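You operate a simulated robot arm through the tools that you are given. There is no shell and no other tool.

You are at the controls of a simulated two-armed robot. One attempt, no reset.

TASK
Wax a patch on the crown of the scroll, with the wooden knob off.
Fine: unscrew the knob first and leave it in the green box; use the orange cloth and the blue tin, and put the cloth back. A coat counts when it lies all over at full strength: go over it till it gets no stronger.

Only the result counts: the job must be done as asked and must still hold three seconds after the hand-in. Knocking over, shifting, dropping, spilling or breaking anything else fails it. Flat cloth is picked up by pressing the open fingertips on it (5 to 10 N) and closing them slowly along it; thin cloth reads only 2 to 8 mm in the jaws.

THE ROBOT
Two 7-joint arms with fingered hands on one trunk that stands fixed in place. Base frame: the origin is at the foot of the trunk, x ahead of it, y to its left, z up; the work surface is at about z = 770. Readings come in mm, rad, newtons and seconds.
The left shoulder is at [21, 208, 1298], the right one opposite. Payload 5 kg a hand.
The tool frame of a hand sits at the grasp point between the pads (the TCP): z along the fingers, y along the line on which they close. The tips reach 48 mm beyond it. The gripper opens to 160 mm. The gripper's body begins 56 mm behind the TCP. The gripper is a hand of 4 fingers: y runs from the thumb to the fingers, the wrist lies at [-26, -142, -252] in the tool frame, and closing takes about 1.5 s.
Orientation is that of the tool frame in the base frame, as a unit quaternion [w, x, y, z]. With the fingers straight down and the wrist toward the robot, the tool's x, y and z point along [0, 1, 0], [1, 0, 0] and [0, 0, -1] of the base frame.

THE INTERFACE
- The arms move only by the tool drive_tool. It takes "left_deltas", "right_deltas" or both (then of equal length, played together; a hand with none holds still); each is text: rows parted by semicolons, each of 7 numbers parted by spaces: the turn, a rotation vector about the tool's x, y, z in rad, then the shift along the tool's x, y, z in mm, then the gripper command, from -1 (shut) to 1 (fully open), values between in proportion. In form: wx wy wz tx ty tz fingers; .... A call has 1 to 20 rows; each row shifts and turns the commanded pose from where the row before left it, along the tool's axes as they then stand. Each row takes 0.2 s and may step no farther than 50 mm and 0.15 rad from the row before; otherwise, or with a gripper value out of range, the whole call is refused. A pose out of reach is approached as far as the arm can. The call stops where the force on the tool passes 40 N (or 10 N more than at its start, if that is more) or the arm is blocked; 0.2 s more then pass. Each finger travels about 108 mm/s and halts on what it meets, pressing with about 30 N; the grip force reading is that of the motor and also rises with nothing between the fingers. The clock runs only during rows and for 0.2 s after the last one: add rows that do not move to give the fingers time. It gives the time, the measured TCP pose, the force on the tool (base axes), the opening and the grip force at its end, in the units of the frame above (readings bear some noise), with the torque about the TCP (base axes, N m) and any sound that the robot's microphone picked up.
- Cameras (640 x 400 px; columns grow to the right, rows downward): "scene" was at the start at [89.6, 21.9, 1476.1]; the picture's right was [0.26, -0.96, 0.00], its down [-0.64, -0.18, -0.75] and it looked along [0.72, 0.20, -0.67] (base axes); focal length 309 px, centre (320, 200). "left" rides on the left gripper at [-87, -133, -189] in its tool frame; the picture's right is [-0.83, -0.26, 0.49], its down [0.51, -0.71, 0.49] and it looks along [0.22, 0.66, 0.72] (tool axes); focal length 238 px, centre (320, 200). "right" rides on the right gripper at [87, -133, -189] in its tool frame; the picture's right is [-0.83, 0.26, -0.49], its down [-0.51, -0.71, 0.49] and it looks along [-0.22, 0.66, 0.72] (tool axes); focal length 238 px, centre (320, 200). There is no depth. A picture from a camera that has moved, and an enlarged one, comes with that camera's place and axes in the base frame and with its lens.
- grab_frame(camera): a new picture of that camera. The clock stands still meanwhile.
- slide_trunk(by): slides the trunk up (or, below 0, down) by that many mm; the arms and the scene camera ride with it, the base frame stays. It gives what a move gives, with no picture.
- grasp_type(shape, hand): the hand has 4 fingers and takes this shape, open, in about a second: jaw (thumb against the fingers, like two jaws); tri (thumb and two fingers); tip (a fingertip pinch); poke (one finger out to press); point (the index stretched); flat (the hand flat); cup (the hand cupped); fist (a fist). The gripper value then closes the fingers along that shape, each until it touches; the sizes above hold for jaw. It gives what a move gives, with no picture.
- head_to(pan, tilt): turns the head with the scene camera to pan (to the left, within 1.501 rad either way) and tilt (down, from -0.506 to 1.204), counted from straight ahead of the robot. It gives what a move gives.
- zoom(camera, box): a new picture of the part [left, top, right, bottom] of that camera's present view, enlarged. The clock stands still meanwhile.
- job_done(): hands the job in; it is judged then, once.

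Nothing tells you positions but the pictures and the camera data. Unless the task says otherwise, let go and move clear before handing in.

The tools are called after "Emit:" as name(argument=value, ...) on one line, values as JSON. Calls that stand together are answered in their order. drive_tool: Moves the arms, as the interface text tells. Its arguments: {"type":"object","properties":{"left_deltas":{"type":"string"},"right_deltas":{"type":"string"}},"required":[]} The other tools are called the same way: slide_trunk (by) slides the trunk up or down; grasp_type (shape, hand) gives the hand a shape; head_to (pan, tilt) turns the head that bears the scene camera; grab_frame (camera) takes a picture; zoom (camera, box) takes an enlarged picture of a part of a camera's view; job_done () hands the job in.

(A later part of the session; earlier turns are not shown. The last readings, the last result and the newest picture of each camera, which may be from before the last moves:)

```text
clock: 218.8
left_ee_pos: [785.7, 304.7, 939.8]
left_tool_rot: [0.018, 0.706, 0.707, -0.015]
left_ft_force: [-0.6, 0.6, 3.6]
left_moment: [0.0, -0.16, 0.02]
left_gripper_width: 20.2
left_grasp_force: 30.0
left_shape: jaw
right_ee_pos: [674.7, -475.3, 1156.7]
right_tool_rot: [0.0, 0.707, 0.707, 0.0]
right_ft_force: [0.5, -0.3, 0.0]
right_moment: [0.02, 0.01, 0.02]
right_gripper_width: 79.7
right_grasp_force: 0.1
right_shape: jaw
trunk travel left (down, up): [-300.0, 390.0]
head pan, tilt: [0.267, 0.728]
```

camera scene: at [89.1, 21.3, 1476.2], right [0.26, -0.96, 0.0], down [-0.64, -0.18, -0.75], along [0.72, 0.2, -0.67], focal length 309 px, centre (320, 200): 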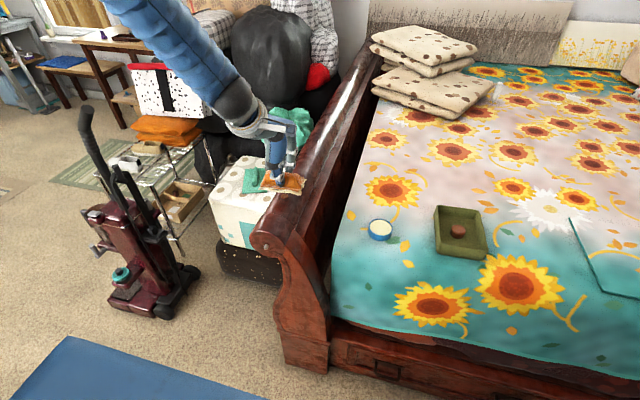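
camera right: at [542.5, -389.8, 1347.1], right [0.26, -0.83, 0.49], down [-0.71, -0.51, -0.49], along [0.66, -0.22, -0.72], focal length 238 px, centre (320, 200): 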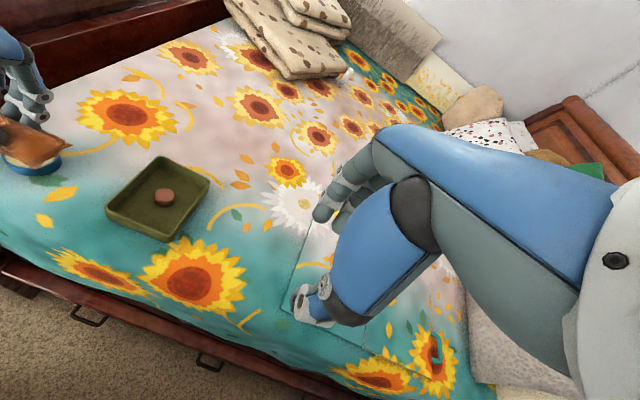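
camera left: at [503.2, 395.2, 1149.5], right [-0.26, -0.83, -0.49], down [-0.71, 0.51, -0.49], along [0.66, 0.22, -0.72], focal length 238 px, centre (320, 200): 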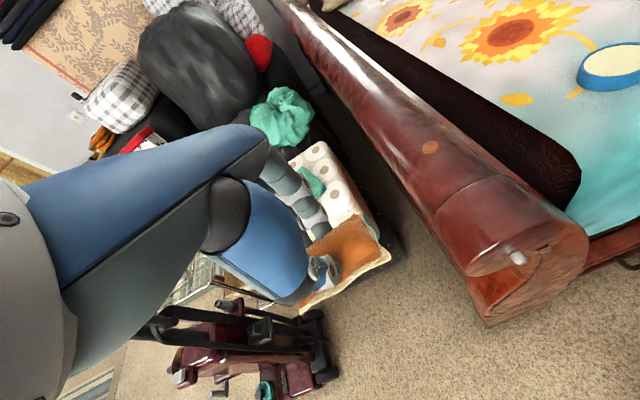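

Emit:
drive_tool(left_deltas="0 0 0 0 0 1.2 -1; 0 0 0 0 6 0 -1; 0 0 0 0 6 0 -1; 0 0 0 0 -6 0 -1; 0 0 0 0 -6 0 -1; 0 0 0 0 6 0 -1; 0 0 0 0 6 0 -1; 0 0 0 0 -6 0 -1; 0 0 0 0 -6 0 -1; 0 0 0 0 6 0 -1; 0 0 0 0 6 0 -1; 0 0 0 0 -6 0 -1; 0 0 0 0 -6 0 -1; 0 0 0 0 0 0 -1")

Emit:
drive_tool(left_deltas="0 0.05 0 0 0 -10 -1; 0 0 0 0 0 -30 -1; 0 0 0 0 0 -20 -1; 0 0 0 15.8 -38 0 -1; 0 0 0 15.8 -38 0 -1; 0 0 0 15.8 -38 0 -1; 0 0 0 15.8 -38 0 -1; 0 0 0 15.8 -38 0 -1; 0 0 0 15.8 -38 0 -1; 0 0 0 15.8 -38 0 -1; 0 0 0 15.8 -38 0 -1; 0 0 0 0 0 0 -1")

Emit:
zoom(camera="left", box=[320, 80, 420, 160])

Emit:
zoom(camera="scene", box=[270, 140, 330, 200])

```text
clock: 221.8
left_ee_pos: [785.2, 305.6, 940.1]
left_tool_rot: [0.019, 0.707, 0.707, -0.014]
left_ft_force: [6.6, -1.5, 13.0]
left_moment: [-0.12, -0.41, 0.03]
left_gripper_width: 20.2
left_grasp_force: 29.9
left_shape: jaw
right_ee_pos: [674.1, -475.5, 1158.9]
right_tool_rot: [0.0, 0.707, 0.707, 0.0]
right_ft_force: [-0.4, -0.4, 0.4]
right_moment: [0.01, 0.01, 0.0]
right_gripper_width: 79.7
right_grasp_force: 0.0
right_shape: jaw
trunk travel left (down, up): [-300.0, 390.0]
head pan, tilt: [0.267, 0.728]
```

```text
clock: 224.3
left_ee_pos: [481.2, 431.7, 996.6]
left_tool_rot: [0.001, 0.707, 0.707, 0.002]
left_ft_force: [1.2, 0.5, 0.0]
left_moment: [0.04, 0.04, 0.03]
left_gripper_width: 19.9
left_grasp_force: 29.6
left_shape: jaw
right_ee_pos: [675.2, -476.5, 1156.5]
right_tool_rot: [0.0, 0.708, 0.707, -0.001]
right_ft_force: [1.2, -0.3, -0.5]
right_moment: [0.04, 0.06, 0.03]
right_gripper_width: 79.7
right_grasp_force: 0.1
right_shape: jaw
trunk travel left (down, up): [-300.0, 390.0]
head pan, tilt: [0.267, 0.728]
```

```text
5.00 times, centred on (370, 120) of left
camera zoom: at [347.0, 344.9, 1183.6], right [-0.26, -0.83, -0.49], down [-0.71, 0.51, -0.49], along [0.66, 0.22, -0.72], focal length 1192 px, centre (70, 600)
```

zoom: 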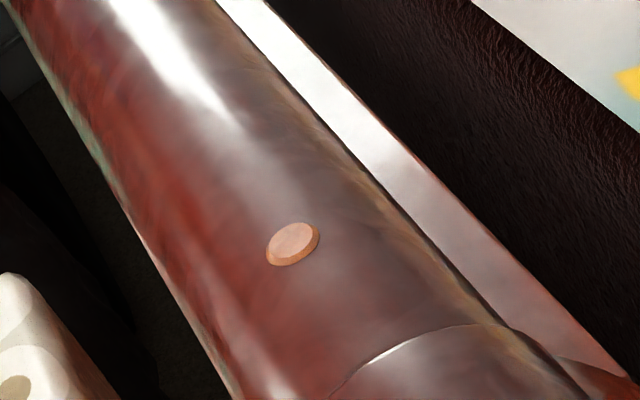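

```text
6.67 times, centred on (300, 170) of scene
camera zoom: at [90.8, 20.8, 1476.0], right [0.26, -0.96, 0.0], down [-0.64, -0.17, -0.75], along [0.72, 0.2, -0.67], focal length 2062 px, centre (453, 400)
```

zoom: 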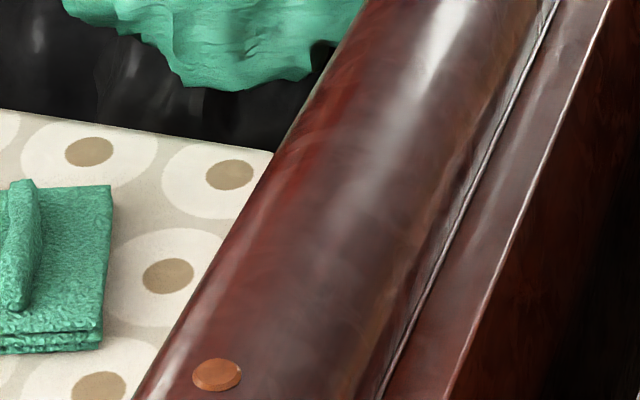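

Emit:
zoom(camera="left", box=[360, 140, 440, 200])

Emit:
zoom(camera="scene", box=[250, 195, 310, 245])

Emit:
zoom(camera="left", box=[200, 180, 360, 330])

```text
6.67 times, centred on (400, 170) of left
camera zoom: at [347.0, 344.9, 1183.6], right [-0.26, -0.83, -0.49], down [-0.71, 0.51, -0.49], along [0.66, 0.22, -0.72], focal length 1589 px, centre (-213, 400)
```

zoom: 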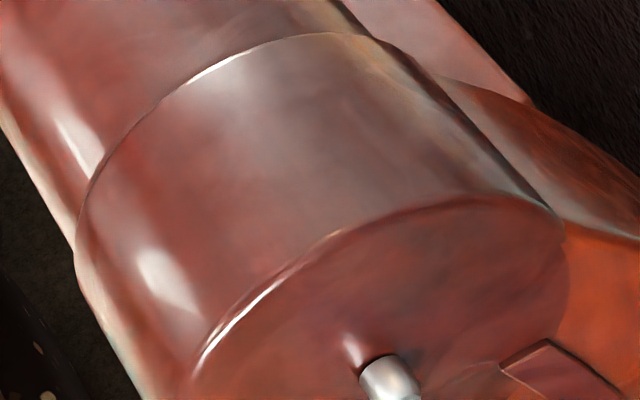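

```text
8.00 times, centred on (280, 220) of scene
camera zoom: at [90.8, 20.8, 1476.0], right [0.26, -0.96, 0.0], down [-0.64, -0.17, -0.75], along [0.72, 0.2, -0.67], focal length 2474 px, centre (640, 40)
```

zoom: 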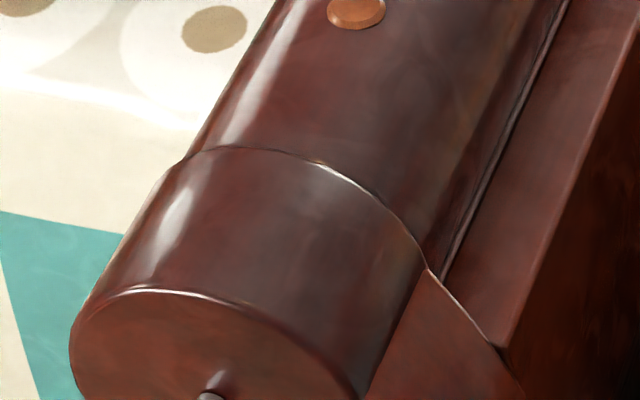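

```text
2.67 times, centred on (280, 255) of left
camera zoom: at [347.0, 344.9, 1183.6], right [-0.26, -0.83, -0.49], down [-0.71, 0.51, -0.49], along [0.66, 0.22, -0.72], focal length 636 px, centre (427, 53)
```

zoom: 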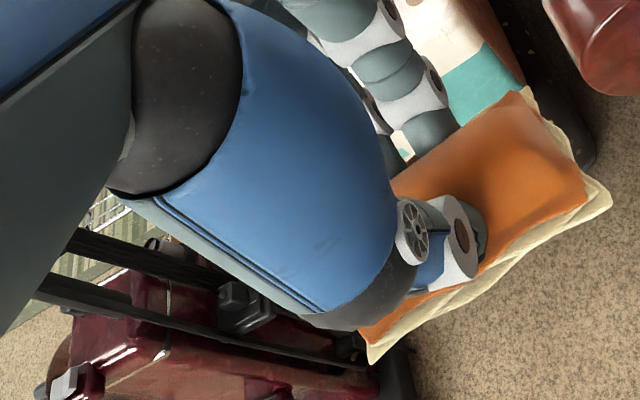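

The crown shows no mark anywhere else, and the disc's top now looks a bit paler than its bevel, which could be a thin translucent coat. I'll magnify the disc heavily to check for that and for evenness.

Emit:
zoom(camera="scene", box=[280, 191, 290, 199])

Emit:
zoom(camera="left", box=[356, 120, 374, 132])

Emit:
head_to(pan=0.4, tilt=0.73)

Emit:
grab_frame(camera="scene")

```text
16.00 times, centred on (285, 195) of scene
camera zoom: at [90.8, 20.8, 1476.0], right [0.26, -0.96, 0.0], down [-0.64, -0.17, -0.75], along [0.72, 0.2, -0.67], focal length 4948 px, centre (880, 280)
```

zoom: 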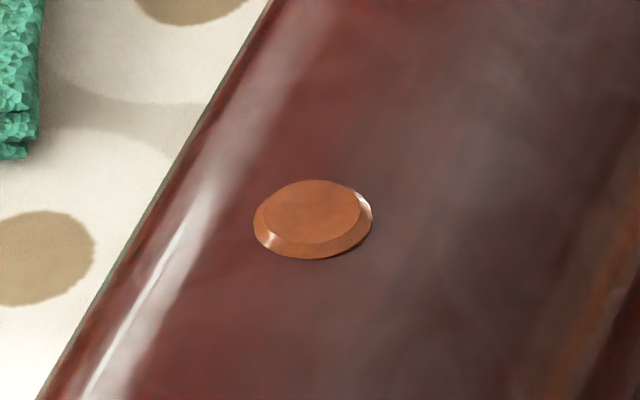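

```text
16.00 times, centred on (365, 126) of left
camera zoom: at [347.0, 344.9, 1183.6], right [-0.26, -0.83, -0.49], down [-0.71, 0.51, -0.49], along [0.66, 0.22, -0.72], focal length 3814 px, centre (-400, 1384)
```

zoom: 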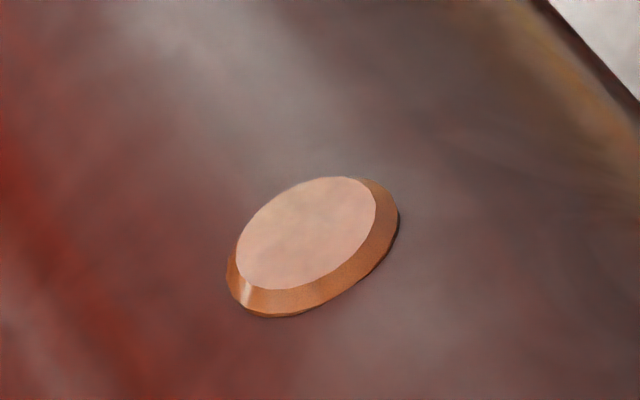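

```text
clock: 225.0
left_ee_pos: [481.4, 433.6, 996.9]
left_tool_rot: [0.001, 0.707, 0.707, 0.002]
left_ft_force: [-0.6, 0.7, -0.3]
left_moment: [0.01, -0.02, 0.01]
left_gripper_width: 20.0
left_grasp_force: 30.0
left_shape: jaw
right_ee_pos: [674.1, -475.9, 1157.4]
right_tool_rot: [-0.001, 0.707, 0.707, 0.0]
right_ft_force: [-0.3, 0.0, 0.8]
right_moment: [-0.05, -0.02, -0.03]
right_gripper_width: 79.5
right_grasp_force: 0.1
right_shape: jaw
trunk travel left (down, up): [-300.0, 390.0]
head pan, tilt: [0.4, 0.73]
```

```text
taken
camera scene: at [85.5, 32.3, 1476.0], right [0.39, -0.92, 0.0], down [-0.61, -0.26, -0.75], along [0.69, 0.29, -0.67], focal length 309 px, centre (320, 200)
```

scene: 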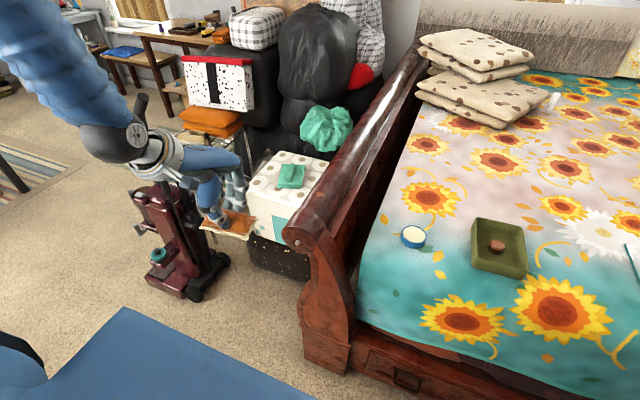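

Still inconclusive, so I'll test the end cap's crown (x≈590–650), the other plausible part of the "scroll".

Emit:
drive_tool(left_deltas="0 0 0 -25.4 27 0 -1; 0 0 0 -25.4 27 0 -1; 0 0 0 -25.4 27 0 -1; 0 0 0 -25.4 27 0 -1; 0 0 0 -25.4 27 0 -1; 0 -0.05 0 0 0 20 -1; 0 0 0 0 0 20 -1; 0 0 0 0 0 8 -1; 0 0 0 0 0 3 -1; 0 0 0 0 0 0 -1")

Emit:
drive_tool(left_deltas="0 0 0 0 0 1.5 -1; 0 0 0 0 0 1.5 -1; 0 0 0 0 0 0 -1")

```text
clock: 227.2
left_ee_pos: [617.0, 303.2, 946.1]
left_tool_rot: [0.019, 0.707, 0.707, -0.015]
left_ft_force: [-0.2, -0.2, -0.5]
left_moment: [0.0, 0.0, -0.02]
left_gripper_width: 20.1
left_grasp_force: 29.8
left_shape: jaw
right_ee_pos: [674.4, -474.6, 1157.0]
right_tool_rot: [-0.001, 0.708, 0.706, 0.0]
right_ft_force: [0.3, 0.6, -0.5]
right_moment: [0.02, 0.01, 0.0]
right_gripper_width: 79.7
right_grasp_force: 0.1
right_shape: jaw
trunk travel left (down, up): [-300.0, 390.0]
head pan, tilt: [0.4, 0.73]
```

```text
clock: 228.0
left_ee_pos: [617.3, 302.9, 943.0]
left_tool_rot: [0.018, 0.707, 0.707, -0.015]
left_ft_force: [-1.0, -0.5, 3.0]
left_moment: [0.03, -0.07, -0.01]
left_gripper_width: 20.1
left_grasp_force: 30.2
left_shape: jaw
right_ee_pos: [674.0, -475.9, 1156.9]
right_tool_rot: [0.001, 0.707, 0.707, 0.0]
right_ft_force: [0.3, -0.8, -0.1]
right_moment: [-0.02, -0.03, -0.01]
right_gripper_width: 79.8
right_grasp_force: 0.0
right_shape: jaw
trunk travel left (down, up): [-300.0, 390.0]
head pan, tilt: [0.4, 0.73]
```

Emit:
drive_tool(left_deltas="0 0 0 0 0 1.2 -1; 0 0 0 0 7 0 -1; 0 0 0 0 7 0 -1; 0 0 0 0 -7 0 -1; 0 0 0 0 -7 0 -1; 0 0 0 0 -7 0 -1; 0 0 0 0 7 0 -1; 0 0 0 0 7 0 -1; 0 0 0 0 7 0 -1; 0 0 0 0 -7 0 -1; 0 0 0 0 -7 0 -1; 0 0 0 5 0 0 -1; 0 0 0 -5 0 0 -1; 0 0 0 -5 0 0 -1; 0 0 0 5 0 0 -1; 0 0 0 0 0 0 -1")

Emit:
drive_tool(left_deltas="0 0.05 0 0 0 -10 -1; 0 0 0 0 0 -30 -1; 0 0 0 0 0 -15 -1; 0 0 0 25.4 -27 0 -1; 0 0 0 25.4 -27 0 -1; 0 0 0 25.4 -27 0 -1; 0 0 0 25.4 -27 0 -1; 0 0 0 25.4 -27 0 -1; 0 0 0 0 0 0 -1")

Emit:
zoom(camera="left", box=[340, 100, 440, 210])

Emit:
zoom(camera="scene", box=[270, 170, 370, 250])

```text
clock: 231.4
left_ee_pos: [615.6, 301.9, 942.7]
left_tool_rot: [0.018, 0.708, 0.706, -0.015]
left_ft_force: [-1.2, -4.7, 20.2]
left_moment: [-0.24, -0.38, 0.01]
left_gripper_width: 20.5
left_grasp_force: 30.4
left_shape: jaw
right_ee_pos: [673.8, -478.8, 1156.8]
right_tool_rot: [-0.001, 0.708, 0.706, 0.001]
right_ft_force: [0.7, 0.0, -0.4]
right_moment: [-0.01, -0.01, -0.02]
right_gripper_width: 79.9
right_grasp_force: 0.1
right_shape: jaw
trunk travel left (down, up): [-300.0, 390.0]
head pan, tilt: [0.4, 0.73]
```

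```text
clock: 233.4
left_ee_pos: [481.1, 431.0, 997.3]
left_tool_rot: [0.001, 0.708, 0.706, 0.003]
left_ft_force: [1.1, -0.2, -0.4]
left_moment: [0.04, 0.06, 0.02]
left_gripper_width: 19.8
left_grasp_force: 29.6
left_shape: jaw
right_ee_pos: [675.5, -476.6, 1156.4]
right_tool_rot: [-0.001, 0.708, 0.706, -0.001]
right_ft_force: [0.6, 0.9, 0.2]
right_moment: [0.05, 0.04, 0.02]
right_gripper_width: 79.8
right_grasp_force: 0.0
right_shape: jaw
trunk travel left (down, up): [-300.0, 390.0]
head pan, tilt: [0.4, 0.73]
```

```text
3.64 times, centred on (390, 155) of left
camera zoom: at [347.2, 343.6, 1184.8], right [-0.26, -0.83, -0.49], down [-0.71, 0.51, -0.49], along [0.66, 0.22, -0.72], focal length 867 px, centre (66, 364)
```

zoom: 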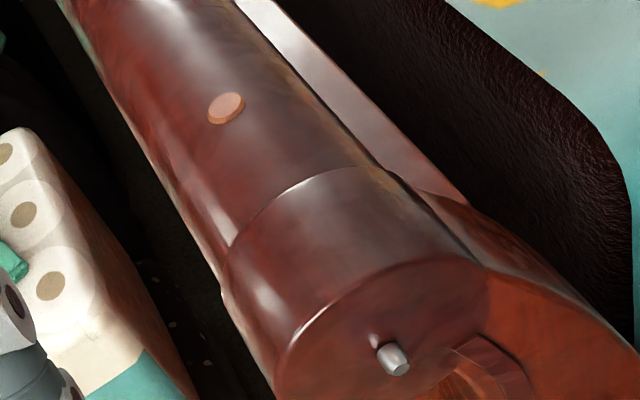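

```text
5.00 times, centred on (320, 210) of scene
camera zoom: at [86.8, 31.1, 1475.9], right [0.39, -0.92, 0.0], down [-0.61, -0.26, -0.74], along [0.69, 0.29, -0.67], focal length 1546 px, centre (320, 150)
```

zoom: 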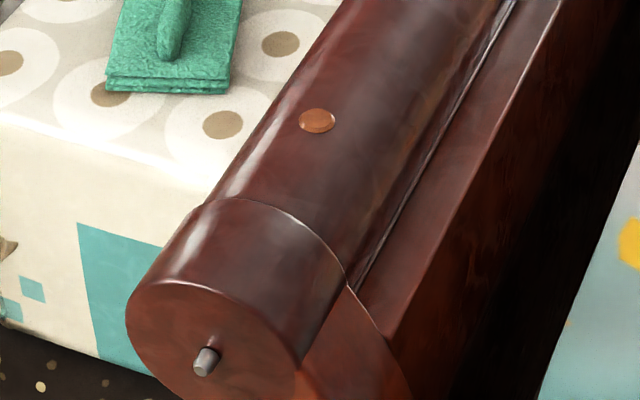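

No coat shows on the cap either. The torques show the pad's far (+x) end is lower, so the crown close around the disc has barely been touched. I'll pitch the hand slightly to level the pad and rub right beside the disc.

Emit:
drive_tool(left_deltas="0 0 0 -15.8 38 0 -1; 0 0 0 -15.8 38 0 -1; 0 0 0 -15.8 38 0 -1; 0 0 0 -15.8 38 0 -1; 0 0 0 -15.8 38 0 -1; 0 0 0 -15.8 38 0 -1; 0 0 0 -15.8 38 0 -1; 0 0 0 -15.8 38 0 -1; 0 -0.05 0 0 0 20 -1; -0.08 0 0 0 0 20 -1; 0 0 0 0 0 8 -1; 0 0 0 0 0 4 -1; 0 0 0 0 0 0 -1")

Emit:
drive_tool(left_deltas="0 0 0 0 0 1.5 -1; 0 0 0 0 0 1.5 -1; 0 0 0 0 0 0 -1")

```text
clock: 236.2
left_ee_pos: [786.2, 302.9, 946.5]
left_tool_rot: [0.047, 0.705, 0.707, 0.013]
left_ft_force: [0.7, -0.5, -1.3]
left_moment: [0.0, 0.02, 0.02]
left_gripper_width: 20.1
left_grasp_force: 29.9
left_shape: jaw
right_ee_pos: [674.3, -477.0, 1157.0]
right_tool_rot: [0.0, 0.707, 0.707, 0.0]
right_ft_force: [0.3, 0.4, -0.4]
right_moment: [0.0, 0.0, 0.02]
right_gripper_width: 80.0
right_grasp_force: 0.0
right_shape: jaw
trunk travel left (down, up): [-300.0, 390.0]
head pan, tilt: [0.4, 0.73]
```

```text
clock: 237.0
left_ee_pos: [787.4, 304.2, 942.4]
left_tool_rot: [0.046, 0.706, 0.707, 0.014]
left_ft_force: [0.7, 0.9, -0.6]
left_moment: [0.01, 0.04, 0.01]
left_gripper_width: 20.1
left_grasp_force: 30.6
left_shape: jaw
right_ee_pos: [673.7, -477.0, 1157.6]
right_tool_rot: [0.0, 0.707, 0.707, 0.0]
right_ft_force: [0.4, 1.0, 0.0]
right_moment: [0.02, 0.0, 0.0]
right_gripper_width: 79.6
right_grasp_force: 0.0
right_shape: jaw
trunk travel left (down, up): [-300.0, 390.0]
head pan, tilt: [0.4, 0.73]
```

Emit:
drive_tool(left_deltas="0 0 0 0 0 1 -1; 0 0 0 0 0 1 -1; 0 0 0 0 0 0 -1")

Emit:
drive_tool(left_deltas="0 0 0 0 0 1 -1; 0 0 0 0 0 0.7 -1; 0 0 0 0 0 0 -1")

```text
clock: 237.8
left_ee_pos: [786.5, 303.8, 941.5]
left_tool_rot: [0.047, 0.705, 0.707, 0.014]
left_ft_force: [-1.2, -0.2, 6.2]
left_moment: [0.03, 0.26, 0.04]
left_gripper_width: 19.8
left_grasp_force: 30.1
left_shape: jaw
right_ee_pos: [674.6, -475.4, 1156.7]
right_tool_rot: [0.0, 0.707, 0.707, 0.0]
right_ft_force: [-0.5, -0.3, 0.7]
right_moment: [0.02, 0.03, -0.01]
right_gripper_width: 79.8
right_grasp_force: 0.1
right_shape: jaw
trunk travel left (down, up): [-300.0, 390.0]
head pan, tilt: [0.4, 0.73]
```

```text
clock: 238.6
left_ee_pos: [787.1, 302.3, 941.0]
left_tool_rot: [0.048, 0.706, 0.706, 0.015]
left_ft_force: [-2.4, 0.1, 21.1]
left_moment: [0.08, 0.78, -0.02]
left_gripper_width: 20.2
left_grasp_force: 30.5
left_shape: jaw
right_ee_pos: [673.8, -475.8, 1158.4]
right_tool_rot: [0.001, 0.707, 0.708, 0.0]
right_ft_force: [0.2, 0.1, -0.6]
right_moment: [-0.01, 0.0, -0.01]
right_gripper_width: 79.5
right_grasp_force: 0.1
right_shape: jaw
trunk travel left (down, up): [-300.0, 390.0]
head pan, tilt: [0.4, 0.73]
```

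Emit:
drive_tool(left_deltas="0 0 0 0 0 -0.7 -1; 0 0 0 0 -5 0 -1; 0 0 0 0 -5 0 -1; 0 0 0 0 8 0 -1; 0 0 0 0 8 0 -1; 0 0 0 0 8 0 -1; 0 0 0 0 8 0 -1; 0 0 0 0 8 0 -1; 0 0 0 0 8 0 -1; 0 0 0 0 -8 0 -1; 0 0 0 0 -8 0 -1; 0 0 0 0 -8 0 -1; 0 0 0 0 -8 0 -1; 0 0 0 0 -8 0 -1; 0 0 0 0 -8 0 -1; 0 0 0 0 0 0 -1")

Emit:
drive_tool(left_deltas="0 0 0 0 0 -10 -1; 0.08 0 0 0 0 -30 -1; 0 0.05 0 0 0 -20 -1; 0 0 0 15.8 -37 0 -1; 0 0 0 15.8 -37 0 -1; 0 0 0 15.8 -37 0 -1; 0 0 0 15.8 -37 0 -1; 0 0 0 15.8 -37 0 -1; 0 0 0 15.8 -37 0 -1; 0 0 0 15.8 -37 0 -1; 0 0 0 15.8 -37 0 -1; 0 0 0 0 0 0 -1")

Emit:
zoom(camera="left", box=[300, 60, 440, 200])

Emit:
zoom(camera="scene", box=[290, 110, 390, 210])

```text
clock: 242.0
left_ee_pos: [777.3, 302.7, 940.8]
left_tool_rot: [0.048, 0.706, 0.707, 0.016]
left_ft_force: [4.0, -1.4, 14.1]
left_moment: [-0.07, 0.19, 0.02]
left_gripper_width: 19.6
left_grasp_force: 30.2
left_shape: jaw
right_ee_pos: [673.2, -477.7, 1155.9]
right_tool_rot: [0.0, 0.708, 0.706, 0.0]
right_ft_force: [-0.2, 0.1, -0.7]
right_moment: [0.02, -0.03, -0.01]
right_gripper_width: 79.5
right_grasp_force: 0.0
right_shape: jaw
trunk travel left (down, up): [-300.0, 390.0]
head pan, tilt: [0.4, 0.73]
```

```text
clock: 244.6
left_ee_pos: [478.1, 432.4, 997.2]
left_tool_rot: [0.001, 0.707, 0.707, 0.002]
left_ft_force: [0.4, -0.2, -0.5]
left_moment: [0.02, 0.07, 0.0]
left_gripper_width: 19.8
left_grasp_force: 30.4
left_shape: jaw
right_ee_pos: [675.7, -476.3, 1156.2]
right_tool_rot: [-0.001, 0.707, 0.707, -0.001]
right_ft_force: [0.1, 0.2, -1.1]
right_moment: [0.05, 0.05, 0.03]
right_gripper_width: 79.8
right_grasp_force: 0.1
right_shape: jaw
trunk travel left (down, up): [-300.0, 390.0]
head pan, tilt: [0.4, 0.73]
```

```text
2.86 times, centred on (370, 130) of left
camera zoom: at [343.6, 344.3, 1184.5], right [-0.26, -0.83, -0.49], down [-0.71, 0.51, -0.49], along [0.66, 0.22, -0.72], focal length 681 px, centre (177, 400)
```

zoom: 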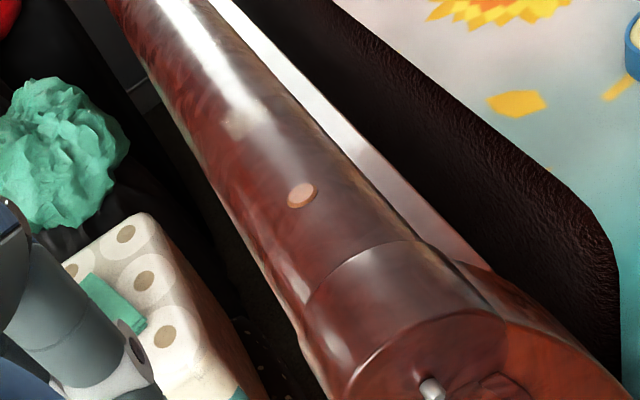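

```text
4.00 times, centred on (340, 160) of scene
camera zoom: at [87.2, 31.3, 1475.8], right [0.39, -0.92, 0.0], down [-0.62, -0.26, -0.74], along [0.69, 0.29, -0.67], focal length 1237 px, centre (240, 360)
```

zoom: 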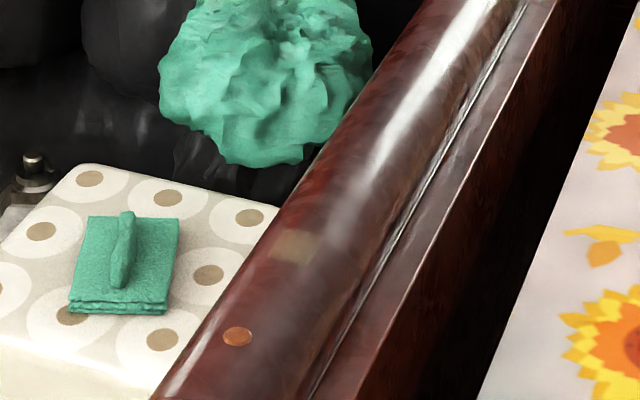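

A yellowish patch of wax has appeared on the crown at about (847, 304), beyond the disc. That is the real patch. I'll look at it closely.

Emit:
zoom(camera="scene", box=[335, 110, 375, 150])

Emit:
zoom(camera="left", box=[330, 80, 370, 115])

```text
10.00 times, centred on (355, 130) of scene
camera zoom: at [87.2, 31.3, 1475.8], right [0.39, -0.92, 0.0], down [-0.62, -0.26, -0.74], along [0.69, 0.29, -0.67], focal length 3093 px, centre (-30, 900)
```

zoom: 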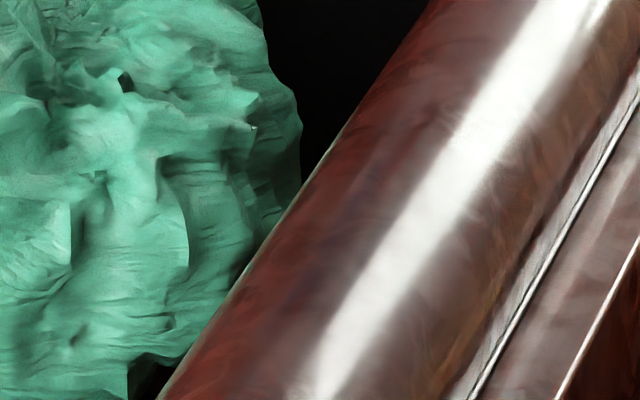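

```text
11.43 times, centred on (350, 98) of left
camera zoom: at [343.6, 344.3, 1184.5], right [-0.26, -0.83, -0.49], down [-0.71, 0.51, -0.49], along [0.66, 0.22, -0.72], focal length 2724 px, centre (-23, 1371)
```

zoom: 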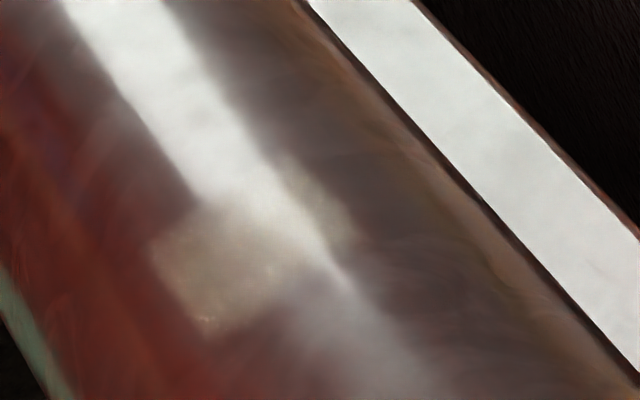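

The coated area spans roughly x 833–872 and y 288–320, faint so far. I'll go back and rub exactly there with the pad levelled in pitch and roll.

Emit:
drive_tool(left_deltas="0 0 0 -12.4 37 0 -1; 0 0 0 -12.4 37 0 -1; 0 0 0 -12.4 37 0 -1; 0 0 0 -12.4 37 0 -1; 0 0 0 -12.4 37 0 -1; 0 0 0 -12.4 37 0 -1; 0 0 0 -12.4 37 0 -1; 0 0 0 -12.4 37 0 -1; 0 0 0 -12.4 37 0 -1; 0 0 0 -12.4 37 0 -1; 0 -0.05 0 0 0 20 -1; -0.045 0 0 0 0 20 -1; 0 0 0 0 0 8 -1; 0 0 0 0 0 4 -1; 0 0 0 0 0 0 -1")

Emit:
drive_tool(left_deltas="0 0 0 0 0 1.5 -1; 0 0 0 0 0 1.5 -1; 0 0 0 0 0 0 -1")

```text
clock: 247.8
left_ee_pos: [848.8, 307.0, 946.9]
left_tool_rot: [0.034, 0.707, 0.707, 0.002]
left_ft_force: [0.6, -0.2, -0.6]
left_moment: [0.01, 0.01, 0.03]
left_gripper_width: 19.7
left_grasp_force: 30.0
left_shape: jaw
right_ee_pos: [675.0, -475.8, 1156.7]
right_tool_rot: [0.0, 0.708, 0.706, 0.0]
right_ft_force: [0.4, 0.0, -0.2]
right_moment: [-0.03, 0.01, -0.03]
right_gripper_width: 79.4
right_grasp_force: 0.0
right_shape: jaw
trunk travel left (down, up): [-300.0, 390.0]
head pan, tilt: [0.4, 0.73]
```

```text
clock: 248.6
left_ee_pos: [849.1, 307.0, 943.6]
left_tool_rot: [0.034, 0.706, 0.707, 0.002]
left_ft_force: [-0.6, -0.2, -0.7]
left_moment: [0.0, 0.01, -0.02]
left_gripper_width: 19.5
left_grasp_force: 30.1
left_shape: jaw
right_ee_pos: [674.6, -476.7, 1157.5]
right_tool_rot: [0.001, 0.707, 0.707, 0.0]
right_ft_force: [-0.2, -0.4, -0.6]
right_moment: [-0.02, -0.01, 0.0]
right_gripper_width: 79.6
right_grasp_force: 0.1
right_shape: jaw
trunk travel left (down, up): [-300.0, 390.0]
head pan, tilt: [0.4, 0.73]
```

Emit:
drive_tool(left_deltas="0 0 0 0 0 1.2 -1; 0 0 0 0 0 1.2 -1; 0 0 0 0 0 0 -1")

Emit:
drive_tool(left_deltas="0 0 0 0 0 1 -1; 0 0 0 0 0 0.6 -1; 0 0 0 0 0 0 -1")

```text
clock: 249.4
left_ee_pos: [848.5, 307.3, 941.6]
left_tool_rot: [0.034, 0.706, 0.707, 0.0]
left_ft_force: [1.5, 0.1, -0.6]
left_moment: [0.02, 0.03, 0.04]
left_gripper_width: 19.4
left_grasp_force: 30.3
left_shape: jaw
right_ee_pos: [675.6, -476.2, 1157.3]
right_tool_rot: [0.001, 0.707, 0.707, 0.0]
right_ft_force: [-0.5, 0.2, -1.0]
right_moment: [-0.01, -0.02, 0.01]
right_gripper_width: 79.7
right_grasp_force: 0.0
right_shape: jaw
trunk travel left (down, up): [-300.0, 390.0]
head pan, tilt: [0.4, 0.73]
```

```text
clock: 250.2
left_ee_pos: [850.2, 307.4, 940.3]
left_tool_rot: [0.034, 0.707, 0.707, 0.0]
left_ft_force: [0.4, -0.4, 0.2]
left_moment: [0.0, 0.04, 0.01]
left_gripper_width: 19.6
left_grasp_force: 29.9
left_shape: jaw
right_ee_pos: [675.5, -476.1, 1157.5]
right_tool_rot: [0.0, 0.707, 0.707, 0.0]
right_ft_force: [-0.6, -1.5, -0.4]
right_moment: [-0.02, 0.02, -0.02]
right_gripper_width: 79.7
right_grasp_force: 0.1
right_shape: jaw
trunk travel left (down, up): [-300.0, 390.0]
head pan, tilt: [0.4, 0.73]
```

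Emit:
drive_tool(left_deltas="0 0 0 0 0 1 -1; 0 0 0 0 0 0.8 -1; 0 0 0 0 0 0 -1")

Emit:
drive_tool(left_deltas="0 0 0 0 0 0.8 -1; 0 0 0 0 0 0 -1")

```text
clock: 251.0
left_ee_pos: [849.8, 306.8, 939.5]
left_tool_rot: [0.035, 0.707, 0.707, 0.002]
left_ft_force: [-1.1, 0.8, 7.9]
left_moment: [0.01, 0.29, -0.02]
left_gripper_width: 19.9
left_grasp_force: 29.9
left_shape: jaw
right_ee_pos: [673.8, -475.5, 1158.0]
right_tool_rot: [0.001, 0.707, 0.707, 0.0]
right_ft_force: [0.0, 0.8, 0.1]
right_moment: [-0.01, 0.0, 0.01]
right_gripper_width: 79.8
right_grasp_force: 0.0
right_shape: jaw
trunk travel left (down, up): [-300.0, 390.0]
head pan, tilt: [0.4, 0.73]
```

```text
clock: 251.6
left_ee_pos: [848.8, 305.9, 939.5]
left_tool_rot: [0.035, 0.706, 0.707, 0.002]
left_ft_force: [-0.7, 1.1, 16.5]
left_moment: [0.07, 0.53, -0.03]
left_gripper_width: 19.8
left_grasp_force: 30.1
left_shape: jaw
right_ee_pos: [673.3, -476.3, 1157.4]
right_tool_rot: [0.0, 0.707, 0.708, 0.0]
right_ft_force: [0.2, 0.9, -0.6]
right_moment: [-0.01, 0.01, 0.01]
right_gripper_width: 79.8
right_grasp_force: 0.0
right_shape: jaw
trunk travel left (down, up): [-300.0, 390.0]
head pan, tilt: [0.4, 0.73]
```

Emit:
drive_tool(left_deltas="0.03 0 0 0 0 -0.8 -1; 0 0 0 0 0 0.5 -1; 0 0 0 0 0 0 -1")

Emit:
drive_tool(left_deltas="0 0 0 0 0 0.5 -1; 0 0 0 0 0 0 -1")

```text
clock: 252.4
left_ee_pos: [849.9, 306.8, 939.1]
left_tool_rot: [0.025, 0.707, 0.706, -0.009]
left_ft_force: [6.4, 1.7, 14.8]
left_moment: [0.14, -0.49, 0.03]
left_gripper_width: 20.0
left_grasp_force: 30.0
left_shape: jaw
right_ee_pos: [674.2, -476.3, 1157.0]
right_tool_rot: [0.0, 0.708, 0.707, 0.0]
right_ft_force: [0.2, 1.0, 0.1]
right_moment: [0.01, 0.02, 0.0]
right_gripper_width: 79.6
right_grasp_force: 0.0
right_shape: jaw
trunk travel left (down, up): [-300.0, 390.0]
head pan, tilt: [0.4, 0.73]
```

```text
clock: 253.0
left_ee_pos: [848.6, 306.2, 938.8]
left_tool_rot: [0.024, 0.707, 0.707, -0.01]
left_ft_force: [8.3, 3.7, 19.2]
left_moment: [0.18, -0.55, 0.0]
left_gripper_width: 20.2
left_grasp_force: 30.0
left_shape: jaw
right_ee_pos: [674.0, -475.2, 1158.2]
right_tool_rot: [0.0, 0.707, 0.707, 0.0]
right_ft_force: [0.5, -0.1, -0.1]
right_moment: [0.05, 0.0, 0.0]
right_gripper_width: 79.5
right_grasp_force: 0.0
right_shape: jaw
trunk travel left (down, up): [-300.0, 390.0]
head pan, tilt: [0.4, 0.73]
```

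The pad is now flush (contact centred). I'll rub back and forth over the patch at the top position.

Emit:
drive_tool(left_deltas="0 0 0 0 6 -0.3 -1; 0 0 0 0 6 0 -1; 0 0 0 0 -6 0 -1; 0 0 0 0 -6 0 -1; 0 0 0 0 -6 0 -1; 0 0 0 0 -6 0 -1; 0 0 0 0 6 0 -1; 0 0 0 0 6 0 -1; 0 0 0 0 6 0 -1; 0 0 0 0 6 0 -1; 0 0 0 0 -6 0 -1; 0 0 0 0 -6 0 -1; 0 0 0 0 -6 0 -1; 0 0 0 0 -6 0 -1; 0 0 0 0 6 0 -1; 0 0 0 0 6 0 -1; 0 0 0 0 0 0 -1")

Emit:
drive_tool(left_deltas="0 0 0 0 0 -10 -1; 0 0 0 0 0 -30 -1; 0 0 0 25 0 -20 -1; 0 0 0 30 0 0 -1; 0 0 0 30 0 0 -1; 0 0 0 30 0 0 -1; 0 0 0 0 0 0 -1")

Emit:
zoom(camera="scene", box=[325, 145, 365, 190])

Emit:
grab_frame(camera="left")

```text
clock: 256.6
left_ee_pos: [847.2, 306.5, 938.7]
left_tool_rot: [0.025, 0.706, 0.707, -0.009]
left_ft_force: [-11.9, -2.7, 26.7]
left_moment: [-0.24, 0.95, -0.01]
left_gripper_width: 20.7
left_grasp_force: 30.3
left_shape: jaw
right_ee_pos: [672.5, -476.9, 1158.1]
right_tool_rot: [0.0, 0.707, 0.707, 0.001]
right_ft_force: [0.6, -0.1, -0.6]
right_moment: [-0.02, -0.01, 0.02]
right_gripper_width: 79.7
right_grasp_force: 0.1
right_shape: jaw
trunk travel left (down, up): [-300.0, 390.0]
head pan, tilt: [0.4, 0.73]
```

```text
clock: 258.2
left_ee_pos: [848.6, 423.7, 992.3]
left_tool_rot: [0.023, 0.707, 0.707, -0.01]
left_ft_force: [0.8, -0.8, 1.3]
left_moment: [0.11, 0.02, 0.01]
left_gripper_width: 20.5
left_grasp_force: 30.2
left_shape: jaw
right_ee_pos: [673.9, -477.6, 1156.3]
right_tool_rot: [-0.001, 0.708, 0.707, 0.001]
right_ft_force: [-0.4, -0.8, -0.8]
right_moment: [0.1, 0.0, 0.0]
right_gripper_width: 79.7
right_grasp_force: 0.0
right_shape: jaw
trunk travel left (down, up): [-300.0, 390.0]
head pan, tilt: [0.4, 0.73]
```

```text
8.89 times, centred on (345, 168) of scene
camera zoom: at [86.0, 30.7, 1476.0], right [0.39, -0.92, 0.0], down [-0.61, -0.26, -0.75], along [0.69, 0.29, -0.67], focal length 2749 px, centre (98, 489)
```

zoom: 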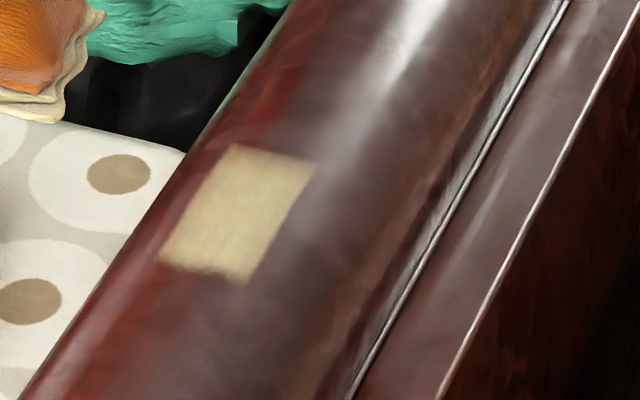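

```text
taken
camera left: at [710.4, 344.6, 1181.7], right [-0.25, -0.86, -0.45], down [-0.7, 0.48, -0.53], along [0.67, 0.18, -0.72], focal length 238 px, centre (320, 200)
```

left: 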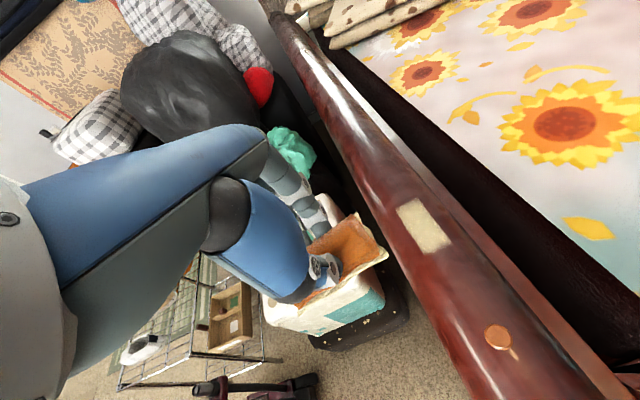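

The coat is now a clear cream rectangle. I'll inspect its edges and evenness up close.

Emit:
zoom(camera="left", box=[385, 185, 465, 260])

Emit:
zoom(camera="scene", box=[335, 155, 359, 180])

```text
5.33 times, centred on (425, 222) of left
camera zoom: at [710.4, 344.6, 1181.7], right [-0.25, -0.86, -0.45], down [-0.7, 0.48, -0.53], along [0.67, 0.18, -0.72], focal length 1271 px, centre (-240, 80)
```

zoom: 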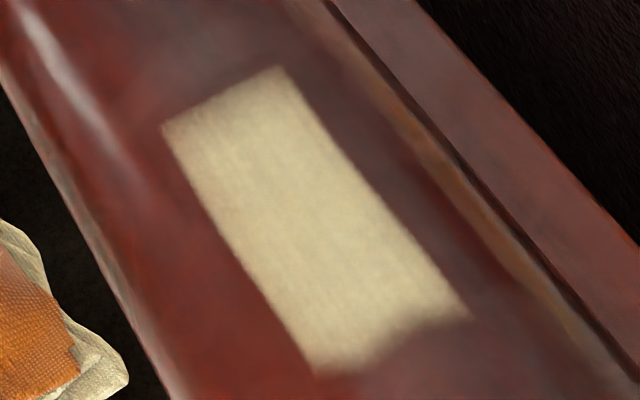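

```text
16.00 times, centred on (347, 168) of scene
camera zoom: at [86.0, 30.7, 1476.0], right [0.39, -0.92, 0.0], down [-0.61, -0.26, -0.75], along [0.69, 0.29, -0.67], focal length 4948 px, centre (-112, 720)
```

zoom: 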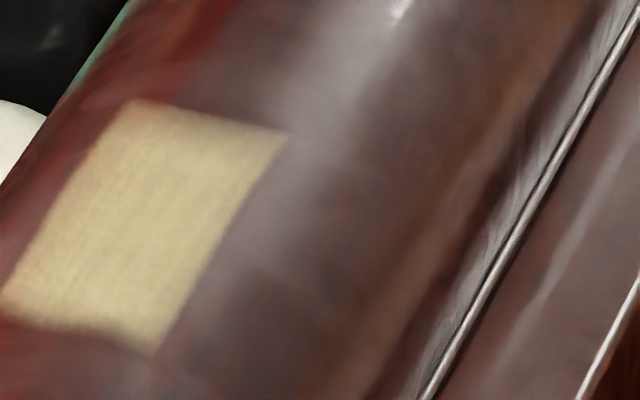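

The coat covers about x 826–906 and y 285–319. The near end is slightly ragged and the far limit may just be how far the pad reached. I'll rub more, extending both ways along x.

Emit:
drive_tool(left_deltas="0 0 0 -30 0 0 -1; 0 0 0 -30 0 0 -1; 0 0 0 -30 0 0 -1; 0 0 0 -25 0 0 -1; 0 0 0 0 10 25 -1; 0 0 0 0 10 20 -1; 0 0 0 0 0 10 -1; 0 0 0 0 0 2.5 -1; 0 0 0 0 0 1.5 -1; 0 0 0 0 0 0 -1")

```text
clock: 260.4
left_ee_pos: [870.7, 306.4, 938.5]
left_tool_rot: [0.023, 0.707, 0.706, -0.01]
left_ft_force: [0.4, 0.6, 2.3]
left_moment: [0.06, 0.03, -0.01]
left_gripper_width: 20.4
left_grasp_force: 30.1
left_shape: jaw
right_ee_pos: [673.8, -476.5, 1156.6]
right_tool_rot: [0.0, 0.707, 0.707, 0.001]
right_ft_force: [0.6, -0.2, 0.0]
right_moment: [0.03, 0.03, 0.01]
right_gripper_width: 79.7
right_grasp_force: 0.1
right_shape: jaw
trunk travel left (down, up): [-300.0, 390.0]
head pan, tilt: [0.4, 0.73]
```

Emit:
drive_tool(left_deltas="0 0 0 0 0 1 -1; 0 0 0 0 8 0 -1; 0 0 0 0 8 0 -1; 0 0 0 0 -8 0 -1; 0 0 0 0 -8 0 -1; 0 0 0 0 -8 0 -1; 0 0 0 0 -8 0 -1; 0 0 0 0 -8 0 -1; 0 0 0 0 -8 0 -1; 0 0 0 0 8 0 -1; 0 0 0 0 8 0 -1; 0 0 0 0 8 0 -1; 0 0 0 0 8 0 -1; 0 0 0 0 8 0 -1; 0 0 0 0 8 0 -1; 0 0 0 0 -8 0 -1; 0 0 0 0 -8 0 -1; 0 0 0 0 -8 0 -1; 0 0 0 0 -8 0 -1; 0 0 0 0 0 0 -1")

Emit:
drive_tool(left_deltas="0 0 0 0 -8 0 -1; 0 0 0 0 -8 0 -1; 0 0 0 0 8 0 -1; 0 0 0 0 8 0 -1; 0 0 0 0 8 0 -1; 0 0 0 0 8 0 -1; 0 0 0 0 8 0 -1; 0 0 0 0 8 0 -1; 0 0 0 0 -8 0 -1; 0 0 0 0 -8 0 -1; 0 0 0 0 -8 0 -1; 0 0 0 0 -8 0 -1; 0 0 0 0 -8 0 -1; 0 0 0 0 -8 0 -1; 0 0 0 0 8 0 -1; 0 0 0 0 0 0 -1")

Emit:
drive_tool(left_deltas="0 0 0 0 0 -10 -1; 0 0 0 0 0 -30 -1; 0 0 0 25 0 -20 -1; 0 0 0 30 0 0 -1; 0 0 0 30 0 0 -1; 0 0 0 30 0 0 -1; 0 0 0 0 0 0 -1")

Emit:
zoom(camera="left", box=[385, 185, 465, 260])

Emit:
zoom(camera="scene", box=[325, 145, 365, 190])

```text
clock: 264.6
left_ee_pos: [852.7, 306.6, 938.3]
left_tool_rot: [0.025, 0.707, 0.706, -0.009]
left_ft_force: [4.8, -2.4, 14.5]
left_moment: [-0.18, -0.2, 0.03]
left_gripper_width: 20.3
left_grasp_force: 30.4
left_shape: jaw
right_ee_pos: [675.3, -477.2, 1157.6]
right_tool_rot: [0.0, 0.709, 0.706, 0.0]
right_ft_force: [0.5, -0.1, 0.2]
right_moment: [-0.03, -0.01, -0.02]
right_gripper_width: 79.7
right_grasp_force: 0.0
right_shape: jaw
trunk travel left (down, up): [-300.0, 390.0]
head pan, tilt: [0.4, 0.73]
```

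```text
clock: 268.0
left_ee_pos: [841.6, 306.0, 939.3]
left_tool_rot: [0.024, 0.707, 0.707, -0.009]
left_ft_force: [-12.6, -2.8, 24.6]
left_moment: [-0.24, 1.04, -0.02]
left_gripper_width: 20.5
left_grasp_force: 30.0
left_shape: jaw
right_ee_pos: [672.9, -476.5, 1158.1]
right_tool_rot: [0.001, 0.707, 0.707, 0.001]
right_ft_force: [0.1, 0.3, -0.4]
right_moment: [0.01, 0.06, -0.02]
right_gripper_width: 79.6
right_grasp_force: 0.1
right_shape: jaw
trunk travel left (down, up): [-300.0, 390.0]
head pan, tilt: [0.4, 0.73]
```

```text
clock: 269.6
left_ee_pos: [844.5, 422.9, 991.2]
left_tool_rot: [0.024, 0.707, 0.707, -0.009]
left_ft_force: [0.9, -1.9, 0.5]
left_moment: [0.08, 0.02, 0.02]
left_gripper_width: 20.2
left_grasp_force: 30.1
left_shape: jaw
right_ee_pos: [674.8, -477.6, 1155.9]
right_tool_rot: [-0.001, 0.708, 0.707, 0.001]
right_ft_force: [0.1, -0.6, -0.4]
right_moment: [0.09, 0.0, 0.02]
right_gripper_width: 79.8
right_grasp_force: 0.1
right_shape: jaw
trunk travel left (down, up): [-300.0, 390.0]
head pan, tilt: [0.4, 0.73]
```

```text
5.33 times, centred on (425, 222) of left
camera zoom: at [706.9, 343.6, 1181.1], right [-0.25, -0.86, -0.45], down [-0.7, 0.48, -0.53], along [0.67, 0.18, -0.72], focal length 1271 px, centre (-240, 80)
```

zoom: 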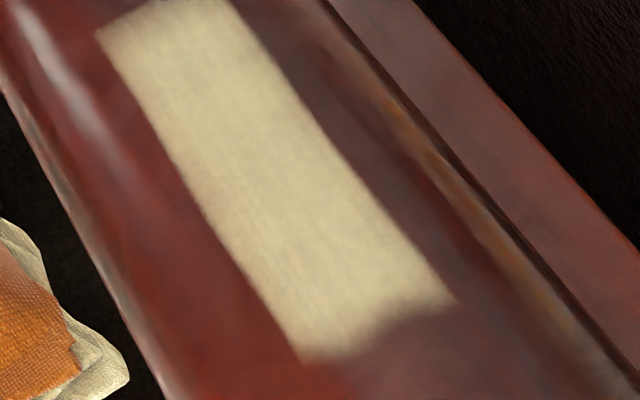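

```text
8.89 times, centred on (345, 168) of scene
camera zoom: at [86.0, 30.7, 1476.0], right [0.39, -0.92, 0.0], down [-0.61, -0.26, -0.75], along [0.69, 0.29, -0.67], focal length 2749 px, centre (98, 489)
```

zoom: 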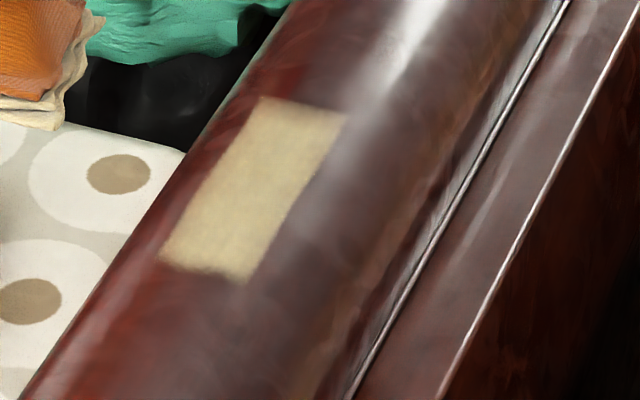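

The coat grew farther in +x while the near edge stayed put at x≈826, so that is one border of the patch. I'll rub farther out to find the other end.

Emit:
drive_tool(left_deltas="0 0 0 -30 0 0 -1; 0 0 0 -30 0 0 -1; 0 0 0 -30 0 0 -1; 0 0 0 -25 20 0 -1; 0 0 0 0 20 25 -1; 0 0 0 0 10 20 -1; 0 0 0 0 0 10 -1; 0 0 0 0 0 2.5 -1; 0 0 0 0 0 1.5 -1; 0 0 0 0 0 0 -1")

Emit:
drive_tool(left_deltas="0 0 0 0 0 0.8 -1; 0 0 0 0 0 0 -1")

```text
clock: 271.8
left_ee_pos: [894.7, 306.4, 940.1]
left_tool_rot: [0.023, 0.707, 0.707, -0.009]
left_ft_force: [-0.6, 0.4, -1.3]
left_moment: [-0.01, 0.02, 0.02]
left_gripper_width: 20.2
left_grasp_force: 30.2
left_shape: jaw
right_ee_pos: [674.5, -476.5, 1157.3]
right_tool_rot: [0.0, 0.708, 0.707, 0.0]
right_ft_force: [-0.5, 0.6, 0.2]
right_moment: [0.05, 0.05, 0.0]
right_gripper_width: 79.7
right_grasp_force: 0.0
right_shape: jaw
trunk travel left (down, up): [-300.0, 390.0]
head pan, tilt: [0.4, 0.73]
```

```text
clock: 272.4
left_ee_pos: [895.1, 307.8, 938.5]
left_tool_rot: [0.024, 0.707, 0.707, -0.009]
left_ft_force: [0.9, -0.3, 4.3]
left_moment: [0.06, 0.1, -0.01]
left_gripper_width: 20.3
left_grasp_force: 30.4
left_shape: jaw
right_ee_pos: [674.8, -476.8, 1157.7]
right_tool_rot: [0.001, 0.708, 0.707, -0.001]
right_ft_force: [-0.5, 0.3, 0.3]
right_moment: [-0.01, 0.01, 0.01]
right_gripper_width: 79.8
right_grasp_force: 0.0
right_shape: jaw
trunk travel left (down, up): [-300.0, 390.0]
head pan, tilt: [0.4, 0.73]
```

Emit:
drive_tool(left_deltas="0 0 0 0 0 1 -1; 0 0 0 0 8 0 -1; 0 0 0 0 8 0 -1; 0 0 0 0 8 0 -1; 0 0 0 0 -8 0 -1; 0 0 0 0 -8 0 -1; 0 0 0 0 -8 0 -1; 0 0 0 0 -8 0 -1; 0 0 0 0 -8 0 -1; 0 0 0 0 8 0 -1; 0 0 0 0 8 0 -1; 0 0 0 0 8 0 -1; 0 0 0 0 8 0 -1; 0 0 0 0 8 0 -1; 0 0 0 0 -8 0 -1; 0 0 0 0 -8 0 -1; 0 0 0 0 -8 0 -1; 0 0 0 0 0 0 -1")

Emit:
drive_tool(left_deltas="0 0 0 0 0 -10 -1; 0 0 0 0 -20 -30 -1; 0 0 0 25 -30 -20 -1; 0 0 0 30 0 0 -1; 0 0 0 30 0 0 -1; 0 0 0 30 0 0 -1; 0 0 0 0 0 0 -1")

Emit:
zoom(camera="left", box=[365, 145, 465, 260])

Emit:
zoom(camera="scene", box=[325, 145, 365, 190])

```text
clock: 276.2
left_ee_pos: [895.0, 306.2, 939.0]
left_tool_rot: [0.024, 0.707, 0.707, -0.008]
left_ft_force: [4.5, -2.5, 12.6]
left_moment: [-0.15, -0.16, 0.02]
left_gripper_width: 20.4
left_grasp_force: 30.3
left_shape: jaw
right_ee_pos: [674.8, -476.8, 1158.6]
right_tool_rot: [0.0, 0.708, 0.706, 0.0]
right_ft_force: [-0.6, 0.0, 0.2]
right_moment: [-0.01, -0.04, 0.0]
right_gripper_width: 79.7
right_grasp_force: 0.0
right_shape: jaw
trunk travel left (down, up): [-300.0, 390.0]
head pan, tilt: [0.4, 0.73]
```

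```text
clock: 277.8
left_ee_pos: [844.2, 422.8, 991.5]
left_tool_rot: [0.024, 0.707, 0.707, -0.01]
left_ft_force: [-0.2, -1.2, -0.5]
left_moment: [0.11, 0.01, 0.04]
left_gripper_width: 20.2
left_grasp_force: 30.1
left_shape: jaw
right_ee_pos: [674.4, -477.2, 1156.7]
right_tool_rot: [-0.001, 0.708, 0.707, 0.0]
right_ft_force: [-0.9, 0.0, -0.8]
right_moment: [0.08, -0.01, -0.01]
right_gripper_width: 79.8
right_grasp_force: 0.0
right_shape: jaw
trunk travel left (down, up): [-300.0, 390.0]
head pan, tilt: [0.4, 0.73]
```

```text
3.48 times, centred on (415, 202) of left
camera zoom: at [706.1, 344.9, 1180.7], right [-0.25, -0.86, -0.45], down [-0.7, 0.48, -0.53], along [0.67, 0.18, -0.72], focal length 829 px, centre (-10, 191)
```

zoom: 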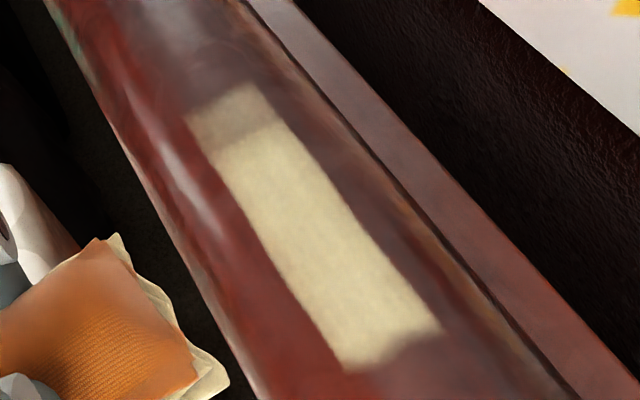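

```text
8.89 times, centred on (345, 168) of scene
camera zoom: at [85.9, 30.7, 1476.0], right [0.39, -0.92, 0.0], down [-0.61, -0.26, -0.75], along [0.69, 0.29, -0.67], focal length 2749 px, centre (98, 489)
```

zoom: 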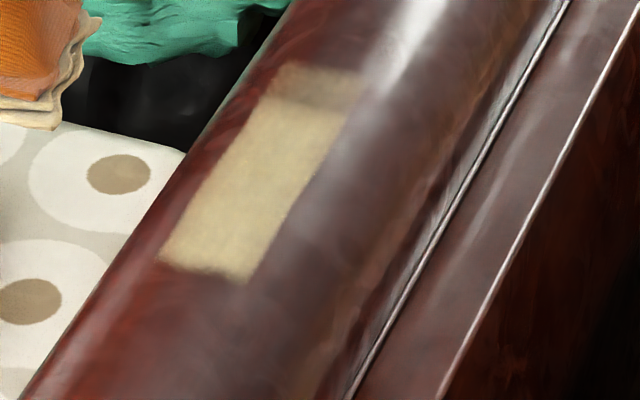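

The coat keeps extending in +x, fainter where it had fewer strokes. The near border stays at x≈826. I'll keep going outward to find the far border.

Emit:
drive_tool(left_deltas="0 0 0 -30 20 0 -1; 0 0 0 -30 20 0 -1; 0 0 0 -30 20 0 -1; 0 0 0 -25 20 0 -1; 0 0 0 0 10 25 -1; 0 0 0 0 0 20 -1; 0 0 0 0 0 10 -1; 0 0 0 0 0 2.5 -1; 0 0 0 0 0 1.5 -1; 0 0 0 0 0 1 -1; 0 0 0 0 0 0 -1")

```text
clock: 280.2
left_ee_pos: [935.8, 304.7, 939.0]
left_tool_rot: [0.025, 0.707, 0.706, -0.01]
left_ft_force: [-1.1, 0.2, 4.8]
left_moment: [-0.03, 0.13, 0.0]
left_gripper_width: 20.2
left_grasp_force: 29.5
left_shape: jaw
right_ee_pos: [672.5, -475.9, 1158.0]
right_tool_rot: [-0.001, 0.708, 0.707, 0.0]
right_ft_force: [0.5, 0.7, 0.7]
right_moment: [0.0, -0.03, -0.01]
right_gripper_width: 79.5
right_grasp_force: 0.0
right_shape: jaw
trunk travel left (down, up): [-300.0, 390.0]
head pan, tilt: [0.4, 0.73]
```

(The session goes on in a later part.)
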